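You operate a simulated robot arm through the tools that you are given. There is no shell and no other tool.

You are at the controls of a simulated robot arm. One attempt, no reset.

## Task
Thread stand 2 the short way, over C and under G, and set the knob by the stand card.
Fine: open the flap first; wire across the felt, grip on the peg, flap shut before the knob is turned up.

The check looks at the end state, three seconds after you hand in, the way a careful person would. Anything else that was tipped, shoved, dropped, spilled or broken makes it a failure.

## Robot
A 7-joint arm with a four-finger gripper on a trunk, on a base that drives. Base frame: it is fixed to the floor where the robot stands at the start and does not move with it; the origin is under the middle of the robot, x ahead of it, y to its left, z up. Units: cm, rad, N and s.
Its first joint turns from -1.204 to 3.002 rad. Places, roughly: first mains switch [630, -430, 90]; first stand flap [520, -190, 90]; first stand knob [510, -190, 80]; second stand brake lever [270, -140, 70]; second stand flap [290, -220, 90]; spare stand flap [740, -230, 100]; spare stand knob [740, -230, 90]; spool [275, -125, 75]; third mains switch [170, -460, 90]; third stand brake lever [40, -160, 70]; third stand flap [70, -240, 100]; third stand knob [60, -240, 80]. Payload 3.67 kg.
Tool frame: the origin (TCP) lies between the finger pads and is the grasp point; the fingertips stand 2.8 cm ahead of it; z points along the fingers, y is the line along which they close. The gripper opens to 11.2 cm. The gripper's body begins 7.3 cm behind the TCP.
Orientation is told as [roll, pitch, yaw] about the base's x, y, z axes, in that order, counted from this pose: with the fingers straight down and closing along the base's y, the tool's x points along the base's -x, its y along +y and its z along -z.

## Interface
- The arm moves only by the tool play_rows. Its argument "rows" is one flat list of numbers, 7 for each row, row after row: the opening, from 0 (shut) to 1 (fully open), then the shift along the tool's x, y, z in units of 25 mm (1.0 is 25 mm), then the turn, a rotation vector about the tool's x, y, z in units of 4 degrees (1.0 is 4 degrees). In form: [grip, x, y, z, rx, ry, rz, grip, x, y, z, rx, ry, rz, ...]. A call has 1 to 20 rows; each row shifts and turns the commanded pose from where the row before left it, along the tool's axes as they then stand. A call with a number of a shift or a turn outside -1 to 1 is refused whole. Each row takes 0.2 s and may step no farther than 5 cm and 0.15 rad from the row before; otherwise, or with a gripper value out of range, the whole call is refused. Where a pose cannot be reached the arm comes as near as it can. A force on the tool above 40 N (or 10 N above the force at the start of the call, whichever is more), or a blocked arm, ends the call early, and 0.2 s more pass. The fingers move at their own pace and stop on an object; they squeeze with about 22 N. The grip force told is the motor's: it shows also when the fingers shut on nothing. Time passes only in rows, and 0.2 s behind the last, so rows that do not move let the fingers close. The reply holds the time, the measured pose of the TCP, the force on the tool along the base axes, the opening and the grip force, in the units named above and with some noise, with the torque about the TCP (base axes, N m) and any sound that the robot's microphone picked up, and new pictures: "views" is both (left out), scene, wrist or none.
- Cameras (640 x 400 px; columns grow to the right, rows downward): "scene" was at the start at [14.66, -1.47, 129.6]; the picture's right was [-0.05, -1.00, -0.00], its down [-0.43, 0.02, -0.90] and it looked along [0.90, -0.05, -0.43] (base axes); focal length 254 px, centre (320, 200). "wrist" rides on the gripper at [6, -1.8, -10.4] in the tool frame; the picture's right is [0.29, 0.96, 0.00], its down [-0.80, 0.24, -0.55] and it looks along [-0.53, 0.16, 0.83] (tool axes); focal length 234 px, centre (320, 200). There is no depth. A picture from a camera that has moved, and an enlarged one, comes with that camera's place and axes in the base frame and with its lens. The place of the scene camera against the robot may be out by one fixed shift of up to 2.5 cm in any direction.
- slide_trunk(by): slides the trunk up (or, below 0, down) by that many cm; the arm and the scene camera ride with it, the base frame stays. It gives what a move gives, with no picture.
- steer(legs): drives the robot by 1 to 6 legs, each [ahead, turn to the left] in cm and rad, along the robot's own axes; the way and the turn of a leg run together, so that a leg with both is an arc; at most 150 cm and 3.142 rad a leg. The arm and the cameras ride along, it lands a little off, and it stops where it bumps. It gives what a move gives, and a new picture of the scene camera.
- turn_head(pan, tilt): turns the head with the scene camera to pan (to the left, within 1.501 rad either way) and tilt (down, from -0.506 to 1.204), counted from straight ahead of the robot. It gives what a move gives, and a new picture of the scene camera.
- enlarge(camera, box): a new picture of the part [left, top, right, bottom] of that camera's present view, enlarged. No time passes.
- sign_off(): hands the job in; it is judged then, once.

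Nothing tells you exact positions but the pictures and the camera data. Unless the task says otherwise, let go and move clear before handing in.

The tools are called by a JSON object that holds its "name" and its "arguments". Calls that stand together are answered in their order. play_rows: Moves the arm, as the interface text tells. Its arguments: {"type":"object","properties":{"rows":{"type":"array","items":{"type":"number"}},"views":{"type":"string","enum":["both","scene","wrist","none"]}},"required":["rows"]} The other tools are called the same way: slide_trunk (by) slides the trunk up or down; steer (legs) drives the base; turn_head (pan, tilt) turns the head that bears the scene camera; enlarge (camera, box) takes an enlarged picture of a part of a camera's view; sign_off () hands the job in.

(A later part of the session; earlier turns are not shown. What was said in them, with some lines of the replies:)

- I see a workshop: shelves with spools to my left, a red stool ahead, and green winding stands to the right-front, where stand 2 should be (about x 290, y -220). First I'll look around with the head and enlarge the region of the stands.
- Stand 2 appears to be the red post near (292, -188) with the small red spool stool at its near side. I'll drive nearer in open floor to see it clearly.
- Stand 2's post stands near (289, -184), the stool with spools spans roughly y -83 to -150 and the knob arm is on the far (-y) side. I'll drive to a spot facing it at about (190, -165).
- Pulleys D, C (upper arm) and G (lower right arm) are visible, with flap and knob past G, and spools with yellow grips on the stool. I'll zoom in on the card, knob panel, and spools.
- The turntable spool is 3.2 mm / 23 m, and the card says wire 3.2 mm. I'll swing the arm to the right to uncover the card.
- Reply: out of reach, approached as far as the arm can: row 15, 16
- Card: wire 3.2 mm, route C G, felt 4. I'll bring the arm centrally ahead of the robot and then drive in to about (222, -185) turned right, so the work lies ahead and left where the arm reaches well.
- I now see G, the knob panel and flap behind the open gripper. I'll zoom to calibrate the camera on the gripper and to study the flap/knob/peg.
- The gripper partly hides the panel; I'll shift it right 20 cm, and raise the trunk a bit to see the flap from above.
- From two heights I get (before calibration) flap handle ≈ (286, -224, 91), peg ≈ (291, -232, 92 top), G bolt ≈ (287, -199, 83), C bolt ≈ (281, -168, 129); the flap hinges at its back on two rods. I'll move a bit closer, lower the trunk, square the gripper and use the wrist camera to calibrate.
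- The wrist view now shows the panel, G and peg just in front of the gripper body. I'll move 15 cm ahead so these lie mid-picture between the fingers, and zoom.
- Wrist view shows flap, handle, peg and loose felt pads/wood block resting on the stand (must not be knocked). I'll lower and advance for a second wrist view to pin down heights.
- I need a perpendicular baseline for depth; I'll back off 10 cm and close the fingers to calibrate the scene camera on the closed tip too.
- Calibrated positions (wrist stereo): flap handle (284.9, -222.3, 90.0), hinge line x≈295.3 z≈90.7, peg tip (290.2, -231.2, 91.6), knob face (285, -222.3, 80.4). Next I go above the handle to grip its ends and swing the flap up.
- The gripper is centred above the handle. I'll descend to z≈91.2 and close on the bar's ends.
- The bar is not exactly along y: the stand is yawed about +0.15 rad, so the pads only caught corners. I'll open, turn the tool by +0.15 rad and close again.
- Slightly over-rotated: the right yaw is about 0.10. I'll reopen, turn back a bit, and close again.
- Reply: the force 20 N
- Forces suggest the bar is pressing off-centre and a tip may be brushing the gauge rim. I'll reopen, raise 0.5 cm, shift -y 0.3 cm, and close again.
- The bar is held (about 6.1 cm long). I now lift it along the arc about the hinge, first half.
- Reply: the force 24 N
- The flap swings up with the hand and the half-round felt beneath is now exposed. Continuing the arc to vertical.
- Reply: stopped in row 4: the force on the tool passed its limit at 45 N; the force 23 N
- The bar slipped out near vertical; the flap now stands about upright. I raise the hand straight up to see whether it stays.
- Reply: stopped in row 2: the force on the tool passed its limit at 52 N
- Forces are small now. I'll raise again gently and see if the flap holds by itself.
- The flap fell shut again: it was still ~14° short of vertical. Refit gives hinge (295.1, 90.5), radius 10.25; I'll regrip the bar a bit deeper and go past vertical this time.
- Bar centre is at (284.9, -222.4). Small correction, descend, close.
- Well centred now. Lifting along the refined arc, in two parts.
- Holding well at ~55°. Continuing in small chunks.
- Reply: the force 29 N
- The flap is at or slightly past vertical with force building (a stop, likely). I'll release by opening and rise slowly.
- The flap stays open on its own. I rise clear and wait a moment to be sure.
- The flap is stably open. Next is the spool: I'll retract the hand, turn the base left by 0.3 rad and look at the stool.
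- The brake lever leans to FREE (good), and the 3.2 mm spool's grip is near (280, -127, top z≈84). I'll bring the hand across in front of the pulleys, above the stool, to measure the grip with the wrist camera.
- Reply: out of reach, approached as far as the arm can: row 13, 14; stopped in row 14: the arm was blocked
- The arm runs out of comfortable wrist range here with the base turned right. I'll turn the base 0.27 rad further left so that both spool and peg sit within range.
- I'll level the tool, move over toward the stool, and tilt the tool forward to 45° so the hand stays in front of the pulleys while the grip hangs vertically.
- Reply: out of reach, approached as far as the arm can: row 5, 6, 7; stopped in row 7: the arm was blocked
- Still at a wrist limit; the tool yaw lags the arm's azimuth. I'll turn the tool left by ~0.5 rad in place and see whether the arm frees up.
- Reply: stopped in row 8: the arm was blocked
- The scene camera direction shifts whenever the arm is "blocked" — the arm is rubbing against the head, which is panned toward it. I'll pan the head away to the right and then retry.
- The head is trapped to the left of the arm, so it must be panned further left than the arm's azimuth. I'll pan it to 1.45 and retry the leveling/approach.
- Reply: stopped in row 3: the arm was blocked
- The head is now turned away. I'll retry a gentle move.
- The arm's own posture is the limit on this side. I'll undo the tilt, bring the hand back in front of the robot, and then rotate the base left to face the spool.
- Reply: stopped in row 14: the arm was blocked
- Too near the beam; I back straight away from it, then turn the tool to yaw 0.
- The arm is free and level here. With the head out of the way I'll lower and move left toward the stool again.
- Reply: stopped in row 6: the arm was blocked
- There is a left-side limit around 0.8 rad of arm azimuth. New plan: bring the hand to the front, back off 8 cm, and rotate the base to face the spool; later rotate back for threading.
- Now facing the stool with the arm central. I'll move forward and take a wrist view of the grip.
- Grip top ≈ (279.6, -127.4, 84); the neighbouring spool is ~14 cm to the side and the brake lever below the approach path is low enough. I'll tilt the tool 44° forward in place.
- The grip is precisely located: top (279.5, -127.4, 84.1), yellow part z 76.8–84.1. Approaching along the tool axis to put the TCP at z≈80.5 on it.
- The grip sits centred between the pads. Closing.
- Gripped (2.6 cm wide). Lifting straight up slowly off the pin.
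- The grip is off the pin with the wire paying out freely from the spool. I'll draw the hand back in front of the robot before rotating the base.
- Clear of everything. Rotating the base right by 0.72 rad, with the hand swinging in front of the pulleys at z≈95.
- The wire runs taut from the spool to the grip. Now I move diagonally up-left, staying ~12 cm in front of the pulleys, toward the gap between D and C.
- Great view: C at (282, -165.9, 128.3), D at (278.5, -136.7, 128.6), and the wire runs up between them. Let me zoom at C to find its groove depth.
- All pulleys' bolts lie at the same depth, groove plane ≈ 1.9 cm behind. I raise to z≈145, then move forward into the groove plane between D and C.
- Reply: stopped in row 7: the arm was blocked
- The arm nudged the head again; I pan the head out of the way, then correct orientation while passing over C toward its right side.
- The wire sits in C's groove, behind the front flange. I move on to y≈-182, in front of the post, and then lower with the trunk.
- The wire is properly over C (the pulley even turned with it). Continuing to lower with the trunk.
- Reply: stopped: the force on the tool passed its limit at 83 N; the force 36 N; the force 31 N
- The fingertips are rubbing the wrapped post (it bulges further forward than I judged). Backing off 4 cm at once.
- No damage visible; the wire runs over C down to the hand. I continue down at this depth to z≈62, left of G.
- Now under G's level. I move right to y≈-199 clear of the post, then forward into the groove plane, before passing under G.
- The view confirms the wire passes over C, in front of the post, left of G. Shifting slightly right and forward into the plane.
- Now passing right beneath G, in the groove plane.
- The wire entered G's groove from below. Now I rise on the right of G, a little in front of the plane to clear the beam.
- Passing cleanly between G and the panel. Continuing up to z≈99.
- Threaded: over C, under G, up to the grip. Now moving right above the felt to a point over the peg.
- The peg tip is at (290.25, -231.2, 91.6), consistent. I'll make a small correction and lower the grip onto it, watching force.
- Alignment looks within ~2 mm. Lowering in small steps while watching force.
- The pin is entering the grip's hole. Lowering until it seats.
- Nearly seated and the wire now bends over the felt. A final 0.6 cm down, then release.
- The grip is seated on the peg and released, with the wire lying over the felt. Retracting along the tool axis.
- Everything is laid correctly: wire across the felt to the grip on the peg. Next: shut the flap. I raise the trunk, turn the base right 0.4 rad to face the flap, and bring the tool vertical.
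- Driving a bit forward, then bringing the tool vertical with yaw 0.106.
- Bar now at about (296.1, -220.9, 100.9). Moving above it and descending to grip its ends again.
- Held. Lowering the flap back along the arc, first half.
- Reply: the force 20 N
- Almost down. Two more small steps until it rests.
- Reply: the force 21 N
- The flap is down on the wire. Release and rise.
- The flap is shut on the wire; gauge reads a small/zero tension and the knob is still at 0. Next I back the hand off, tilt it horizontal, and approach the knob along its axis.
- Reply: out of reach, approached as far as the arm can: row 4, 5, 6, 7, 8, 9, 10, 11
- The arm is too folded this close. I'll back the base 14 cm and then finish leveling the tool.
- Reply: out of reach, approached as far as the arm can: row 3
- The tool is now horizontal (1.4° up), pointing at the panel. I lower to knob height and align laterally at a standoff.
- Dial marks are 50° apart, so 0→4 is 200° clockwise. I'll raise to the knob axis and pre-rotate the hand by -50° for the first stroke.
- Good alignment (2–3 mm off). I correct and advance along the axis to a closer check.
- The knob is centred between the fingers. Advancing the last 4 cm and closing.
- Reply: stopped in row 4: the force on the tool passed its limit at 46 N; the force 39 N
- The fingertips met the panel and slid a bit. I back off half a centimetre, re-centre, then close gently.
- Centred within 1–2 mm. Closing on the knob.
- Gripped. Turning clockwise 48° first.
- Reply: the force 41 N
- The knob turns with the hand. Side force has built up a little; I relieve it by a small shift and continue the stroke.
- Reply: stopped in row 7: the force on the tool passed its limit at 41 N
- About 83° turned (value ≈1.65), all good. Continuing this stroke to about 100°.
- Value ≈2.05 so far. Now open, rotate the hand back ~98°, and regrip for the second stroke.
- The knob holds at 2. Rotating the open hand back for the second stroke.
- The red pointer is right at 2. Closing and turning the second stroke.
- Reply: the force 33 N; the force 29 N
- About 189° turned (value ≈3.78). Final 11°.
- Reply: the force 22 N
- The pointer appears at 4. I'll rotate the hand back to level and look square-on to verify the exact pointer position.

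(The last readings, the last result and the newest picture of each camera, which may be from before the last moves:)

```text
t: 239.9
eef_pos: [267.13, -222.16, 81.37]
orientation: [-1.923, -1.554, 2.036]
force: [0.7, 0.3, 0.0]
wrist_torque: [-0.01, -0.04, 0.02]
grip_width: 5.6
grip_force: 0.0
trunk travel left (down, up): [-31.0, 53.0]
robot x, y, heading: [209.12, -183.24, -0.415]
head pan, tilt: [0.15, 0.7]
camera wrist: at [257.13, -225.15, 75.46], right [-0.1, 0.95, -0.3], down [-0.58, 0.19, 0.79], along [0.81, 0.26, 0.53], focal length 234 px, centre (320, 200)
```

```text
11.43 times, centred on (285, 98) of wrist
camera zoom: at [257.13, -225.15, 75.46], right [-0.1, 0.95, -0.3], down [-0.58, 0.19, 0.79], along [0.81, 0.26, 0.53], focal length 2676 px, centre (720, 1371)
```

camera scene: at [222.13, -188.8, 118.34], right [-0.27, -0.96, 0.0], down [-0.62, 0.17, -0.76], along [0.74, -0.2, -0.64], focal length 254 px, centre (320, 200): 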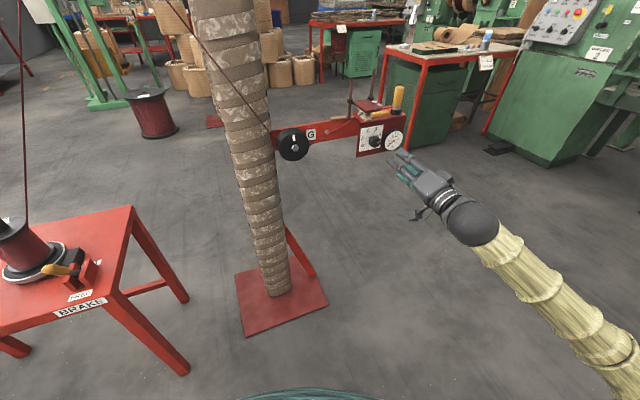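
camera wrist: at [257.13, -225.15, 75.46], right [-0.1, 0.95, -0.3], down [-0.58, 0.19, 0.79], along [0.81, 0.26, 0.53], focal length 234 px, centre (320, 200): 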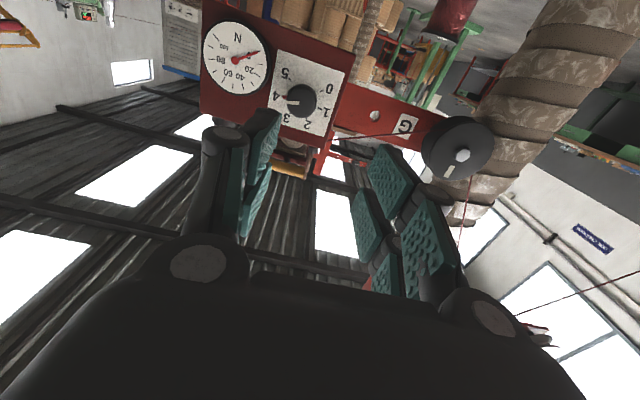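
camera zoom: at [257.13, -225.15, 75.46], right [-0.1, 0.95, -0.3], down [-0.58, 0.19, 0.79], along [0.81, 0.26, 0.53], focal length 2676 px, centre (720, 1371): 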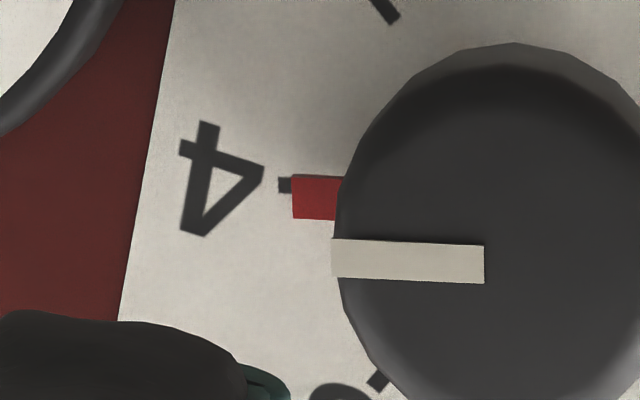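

From above and below the parallax cancels: the pointer is on 4. I'll move the hand well clear and check the whole stand once more.

{"name": "play_rows", "arguments": {"rows": [0.5, 0, -1, -0.3, 0, 0, 0, 0.5, 0, -1, -0.3, 0, 0, 0, 0.5, 0, -1, -0.3, 0, 0, 0, 0.5, 0, -1, -0.3, 0, 0, 0, 0.5, 0, -1, -0.3, 0, 0, 0], "views": "none"}}

{"name": "steer", "arguments": {"legs": [[-25, 0]]}}

{"name": "turn_head", "arguments": {"pan": 0.35, "tilt": 0.3}}

{"name": "enlarge", "arguments": {"camera": "scene", "box": [280, 130, 480, 270]}}

{"name": "enlarge", "arguments": {"camera": "scene", "box": [0, 80, 340, 300]}}

```text
t: 241.1
eef_pos: [264.86, -235.03, 81.45]
orientation: [-2.12, -1.555, 2.227]
force: [-0.5, 0.3, 0.5]
wrist_torque: [-0.02, -0.02, -0.01]
grip_width: 5.59
grip_force: 0.0
trunk travel left (down, up): [-31.0, 53.0]
robot x, y, heading: [208.65, -183.13, -0.424]
head pan, tilt: [0.15, 0.7]
```

```text
t: 242.9
eef_pos: [241.85, -225.06, 81.53]
orientation: [-2.075, -1.556, 2.181]
force: [0.1, 0.7, 0.2]
wrist_torque: [-0.01, 0.0, 0.02]
grip_width: 5.59
grip_force: 0.0
trunk travel left (down, up): [-31.0, 53.0]
robot x, y, heading: [186.13, -172.67, -0.423]
head pan, tilt: [0.15, 0.7]
camera scene: at [199.44, -178.64, 118.35], right [-0.27, -0.96, 0.0], down [-0.62, 0.18, -0.76], along [0.74, -0.21, -0.64], focal length 254 px, centre (320, 200)
```

scene: 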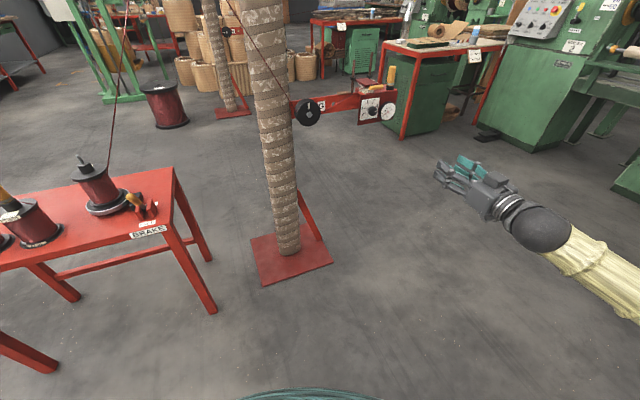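

```text
t: 243.8
eef_pos: [241.77, -225.1, 81.58]
orientation: [-2.097, -1.553, 2.201]
force: [0.7, 0.2, -0.5]
wrist_torque: [0.02, 0.01, 0.01]
grip_width: 5.58
grip_force: 0.1
trunk travel left (down, up): [-31.0, 53.0]
robot x, y, heading: [186.26, -173.15, -0.421]
head pan, tilt: [0.351, 0.3]
camera scene: at [200.55, -177.05, 121.95], right [-0.07, -1.0, 0.0], down [-0.3, 0.02, -0.96], along [0.95, -0.07, -0.3], focal length 254 px, centre (320, 200)
```

scene: 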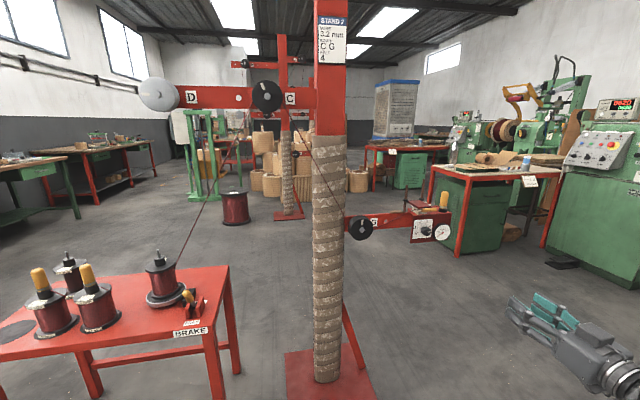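

```text
2.86 times, centred on (380, 200) of scene
camera zoom: at [200.55, -177.05, 121.95], right [-0.07, -1.0, 0.0], down [-0.3, 0.02, -0.96], along [0.95, -0.07, -0.3], focal length 726 px, centre (149, 200)
```

zoom: 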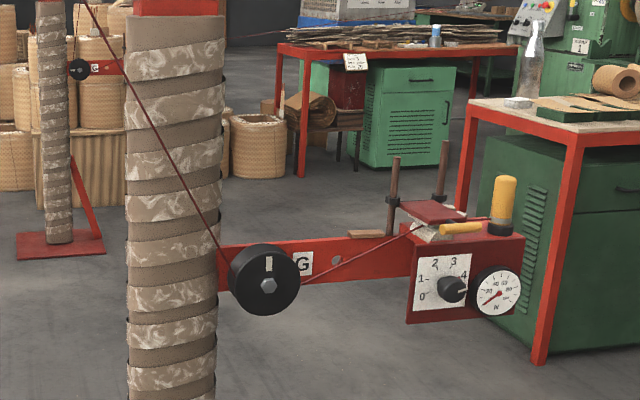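

```text
1.82 times, centred on (170, 190) of scene
camera zoom: at [200.55, -177.05, 121.95], right [-0.07, -1.0, 0.0], down [-0.3, 0.02, -0.96], along [0.95, -0.07, -0.3], focal length 462 px, centre (593, 218)
```

zoom: 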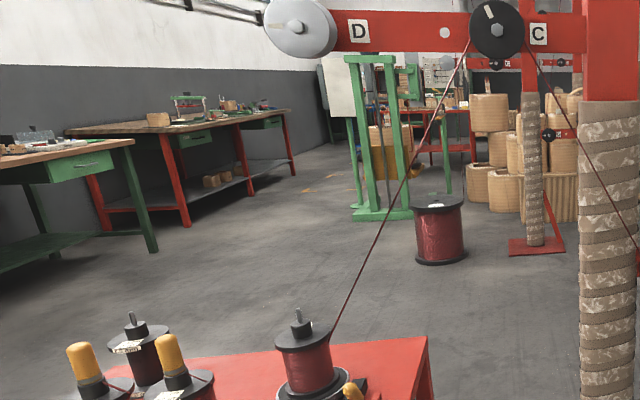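

The end state is as required: 3.2 mm wire from the spool over C, under G, across the felt with the flap shut on it, grip on the peg, pointer at 4. Nothing else is disturbed and the hand is clear, so I hand in.

{"name": "sign_off", "arguments": {}}

```text
The job is handed in.
```

I threaded stand 2 the short way and set the knob to 4, as the stand card says. I've handed the job in but haven't had a result back.

- **Wire:** the 3.2 mm wire runs from its spool over C, under G and across the felt. Its grip is on the peg.
- **Flap:** I opened it before threading and shut it on the wire before turning the knob. It dropped shut once during the first try at opening it, with no visible effect.
- **Knob:** I turned it from 0 to 4 with the flap shut. Seen from above and from below, the pointer sits on the 4 mark.
- **Gauge:** the tension gauge still reads about 0 N with the knob at 4.
- **Contacts:** on the way down, the hand pressed against the cloth-wrapped post, passing the force limit at 83 N. The fingertips also touched the knob panel, at 46 N. I saw no marks on either.
- **Surroundings:** in the last view the other spools, the loose felt pads and the wood block were still in place. I left the brake lever at FREE, as I found it, and the hand is well clear of the stand.
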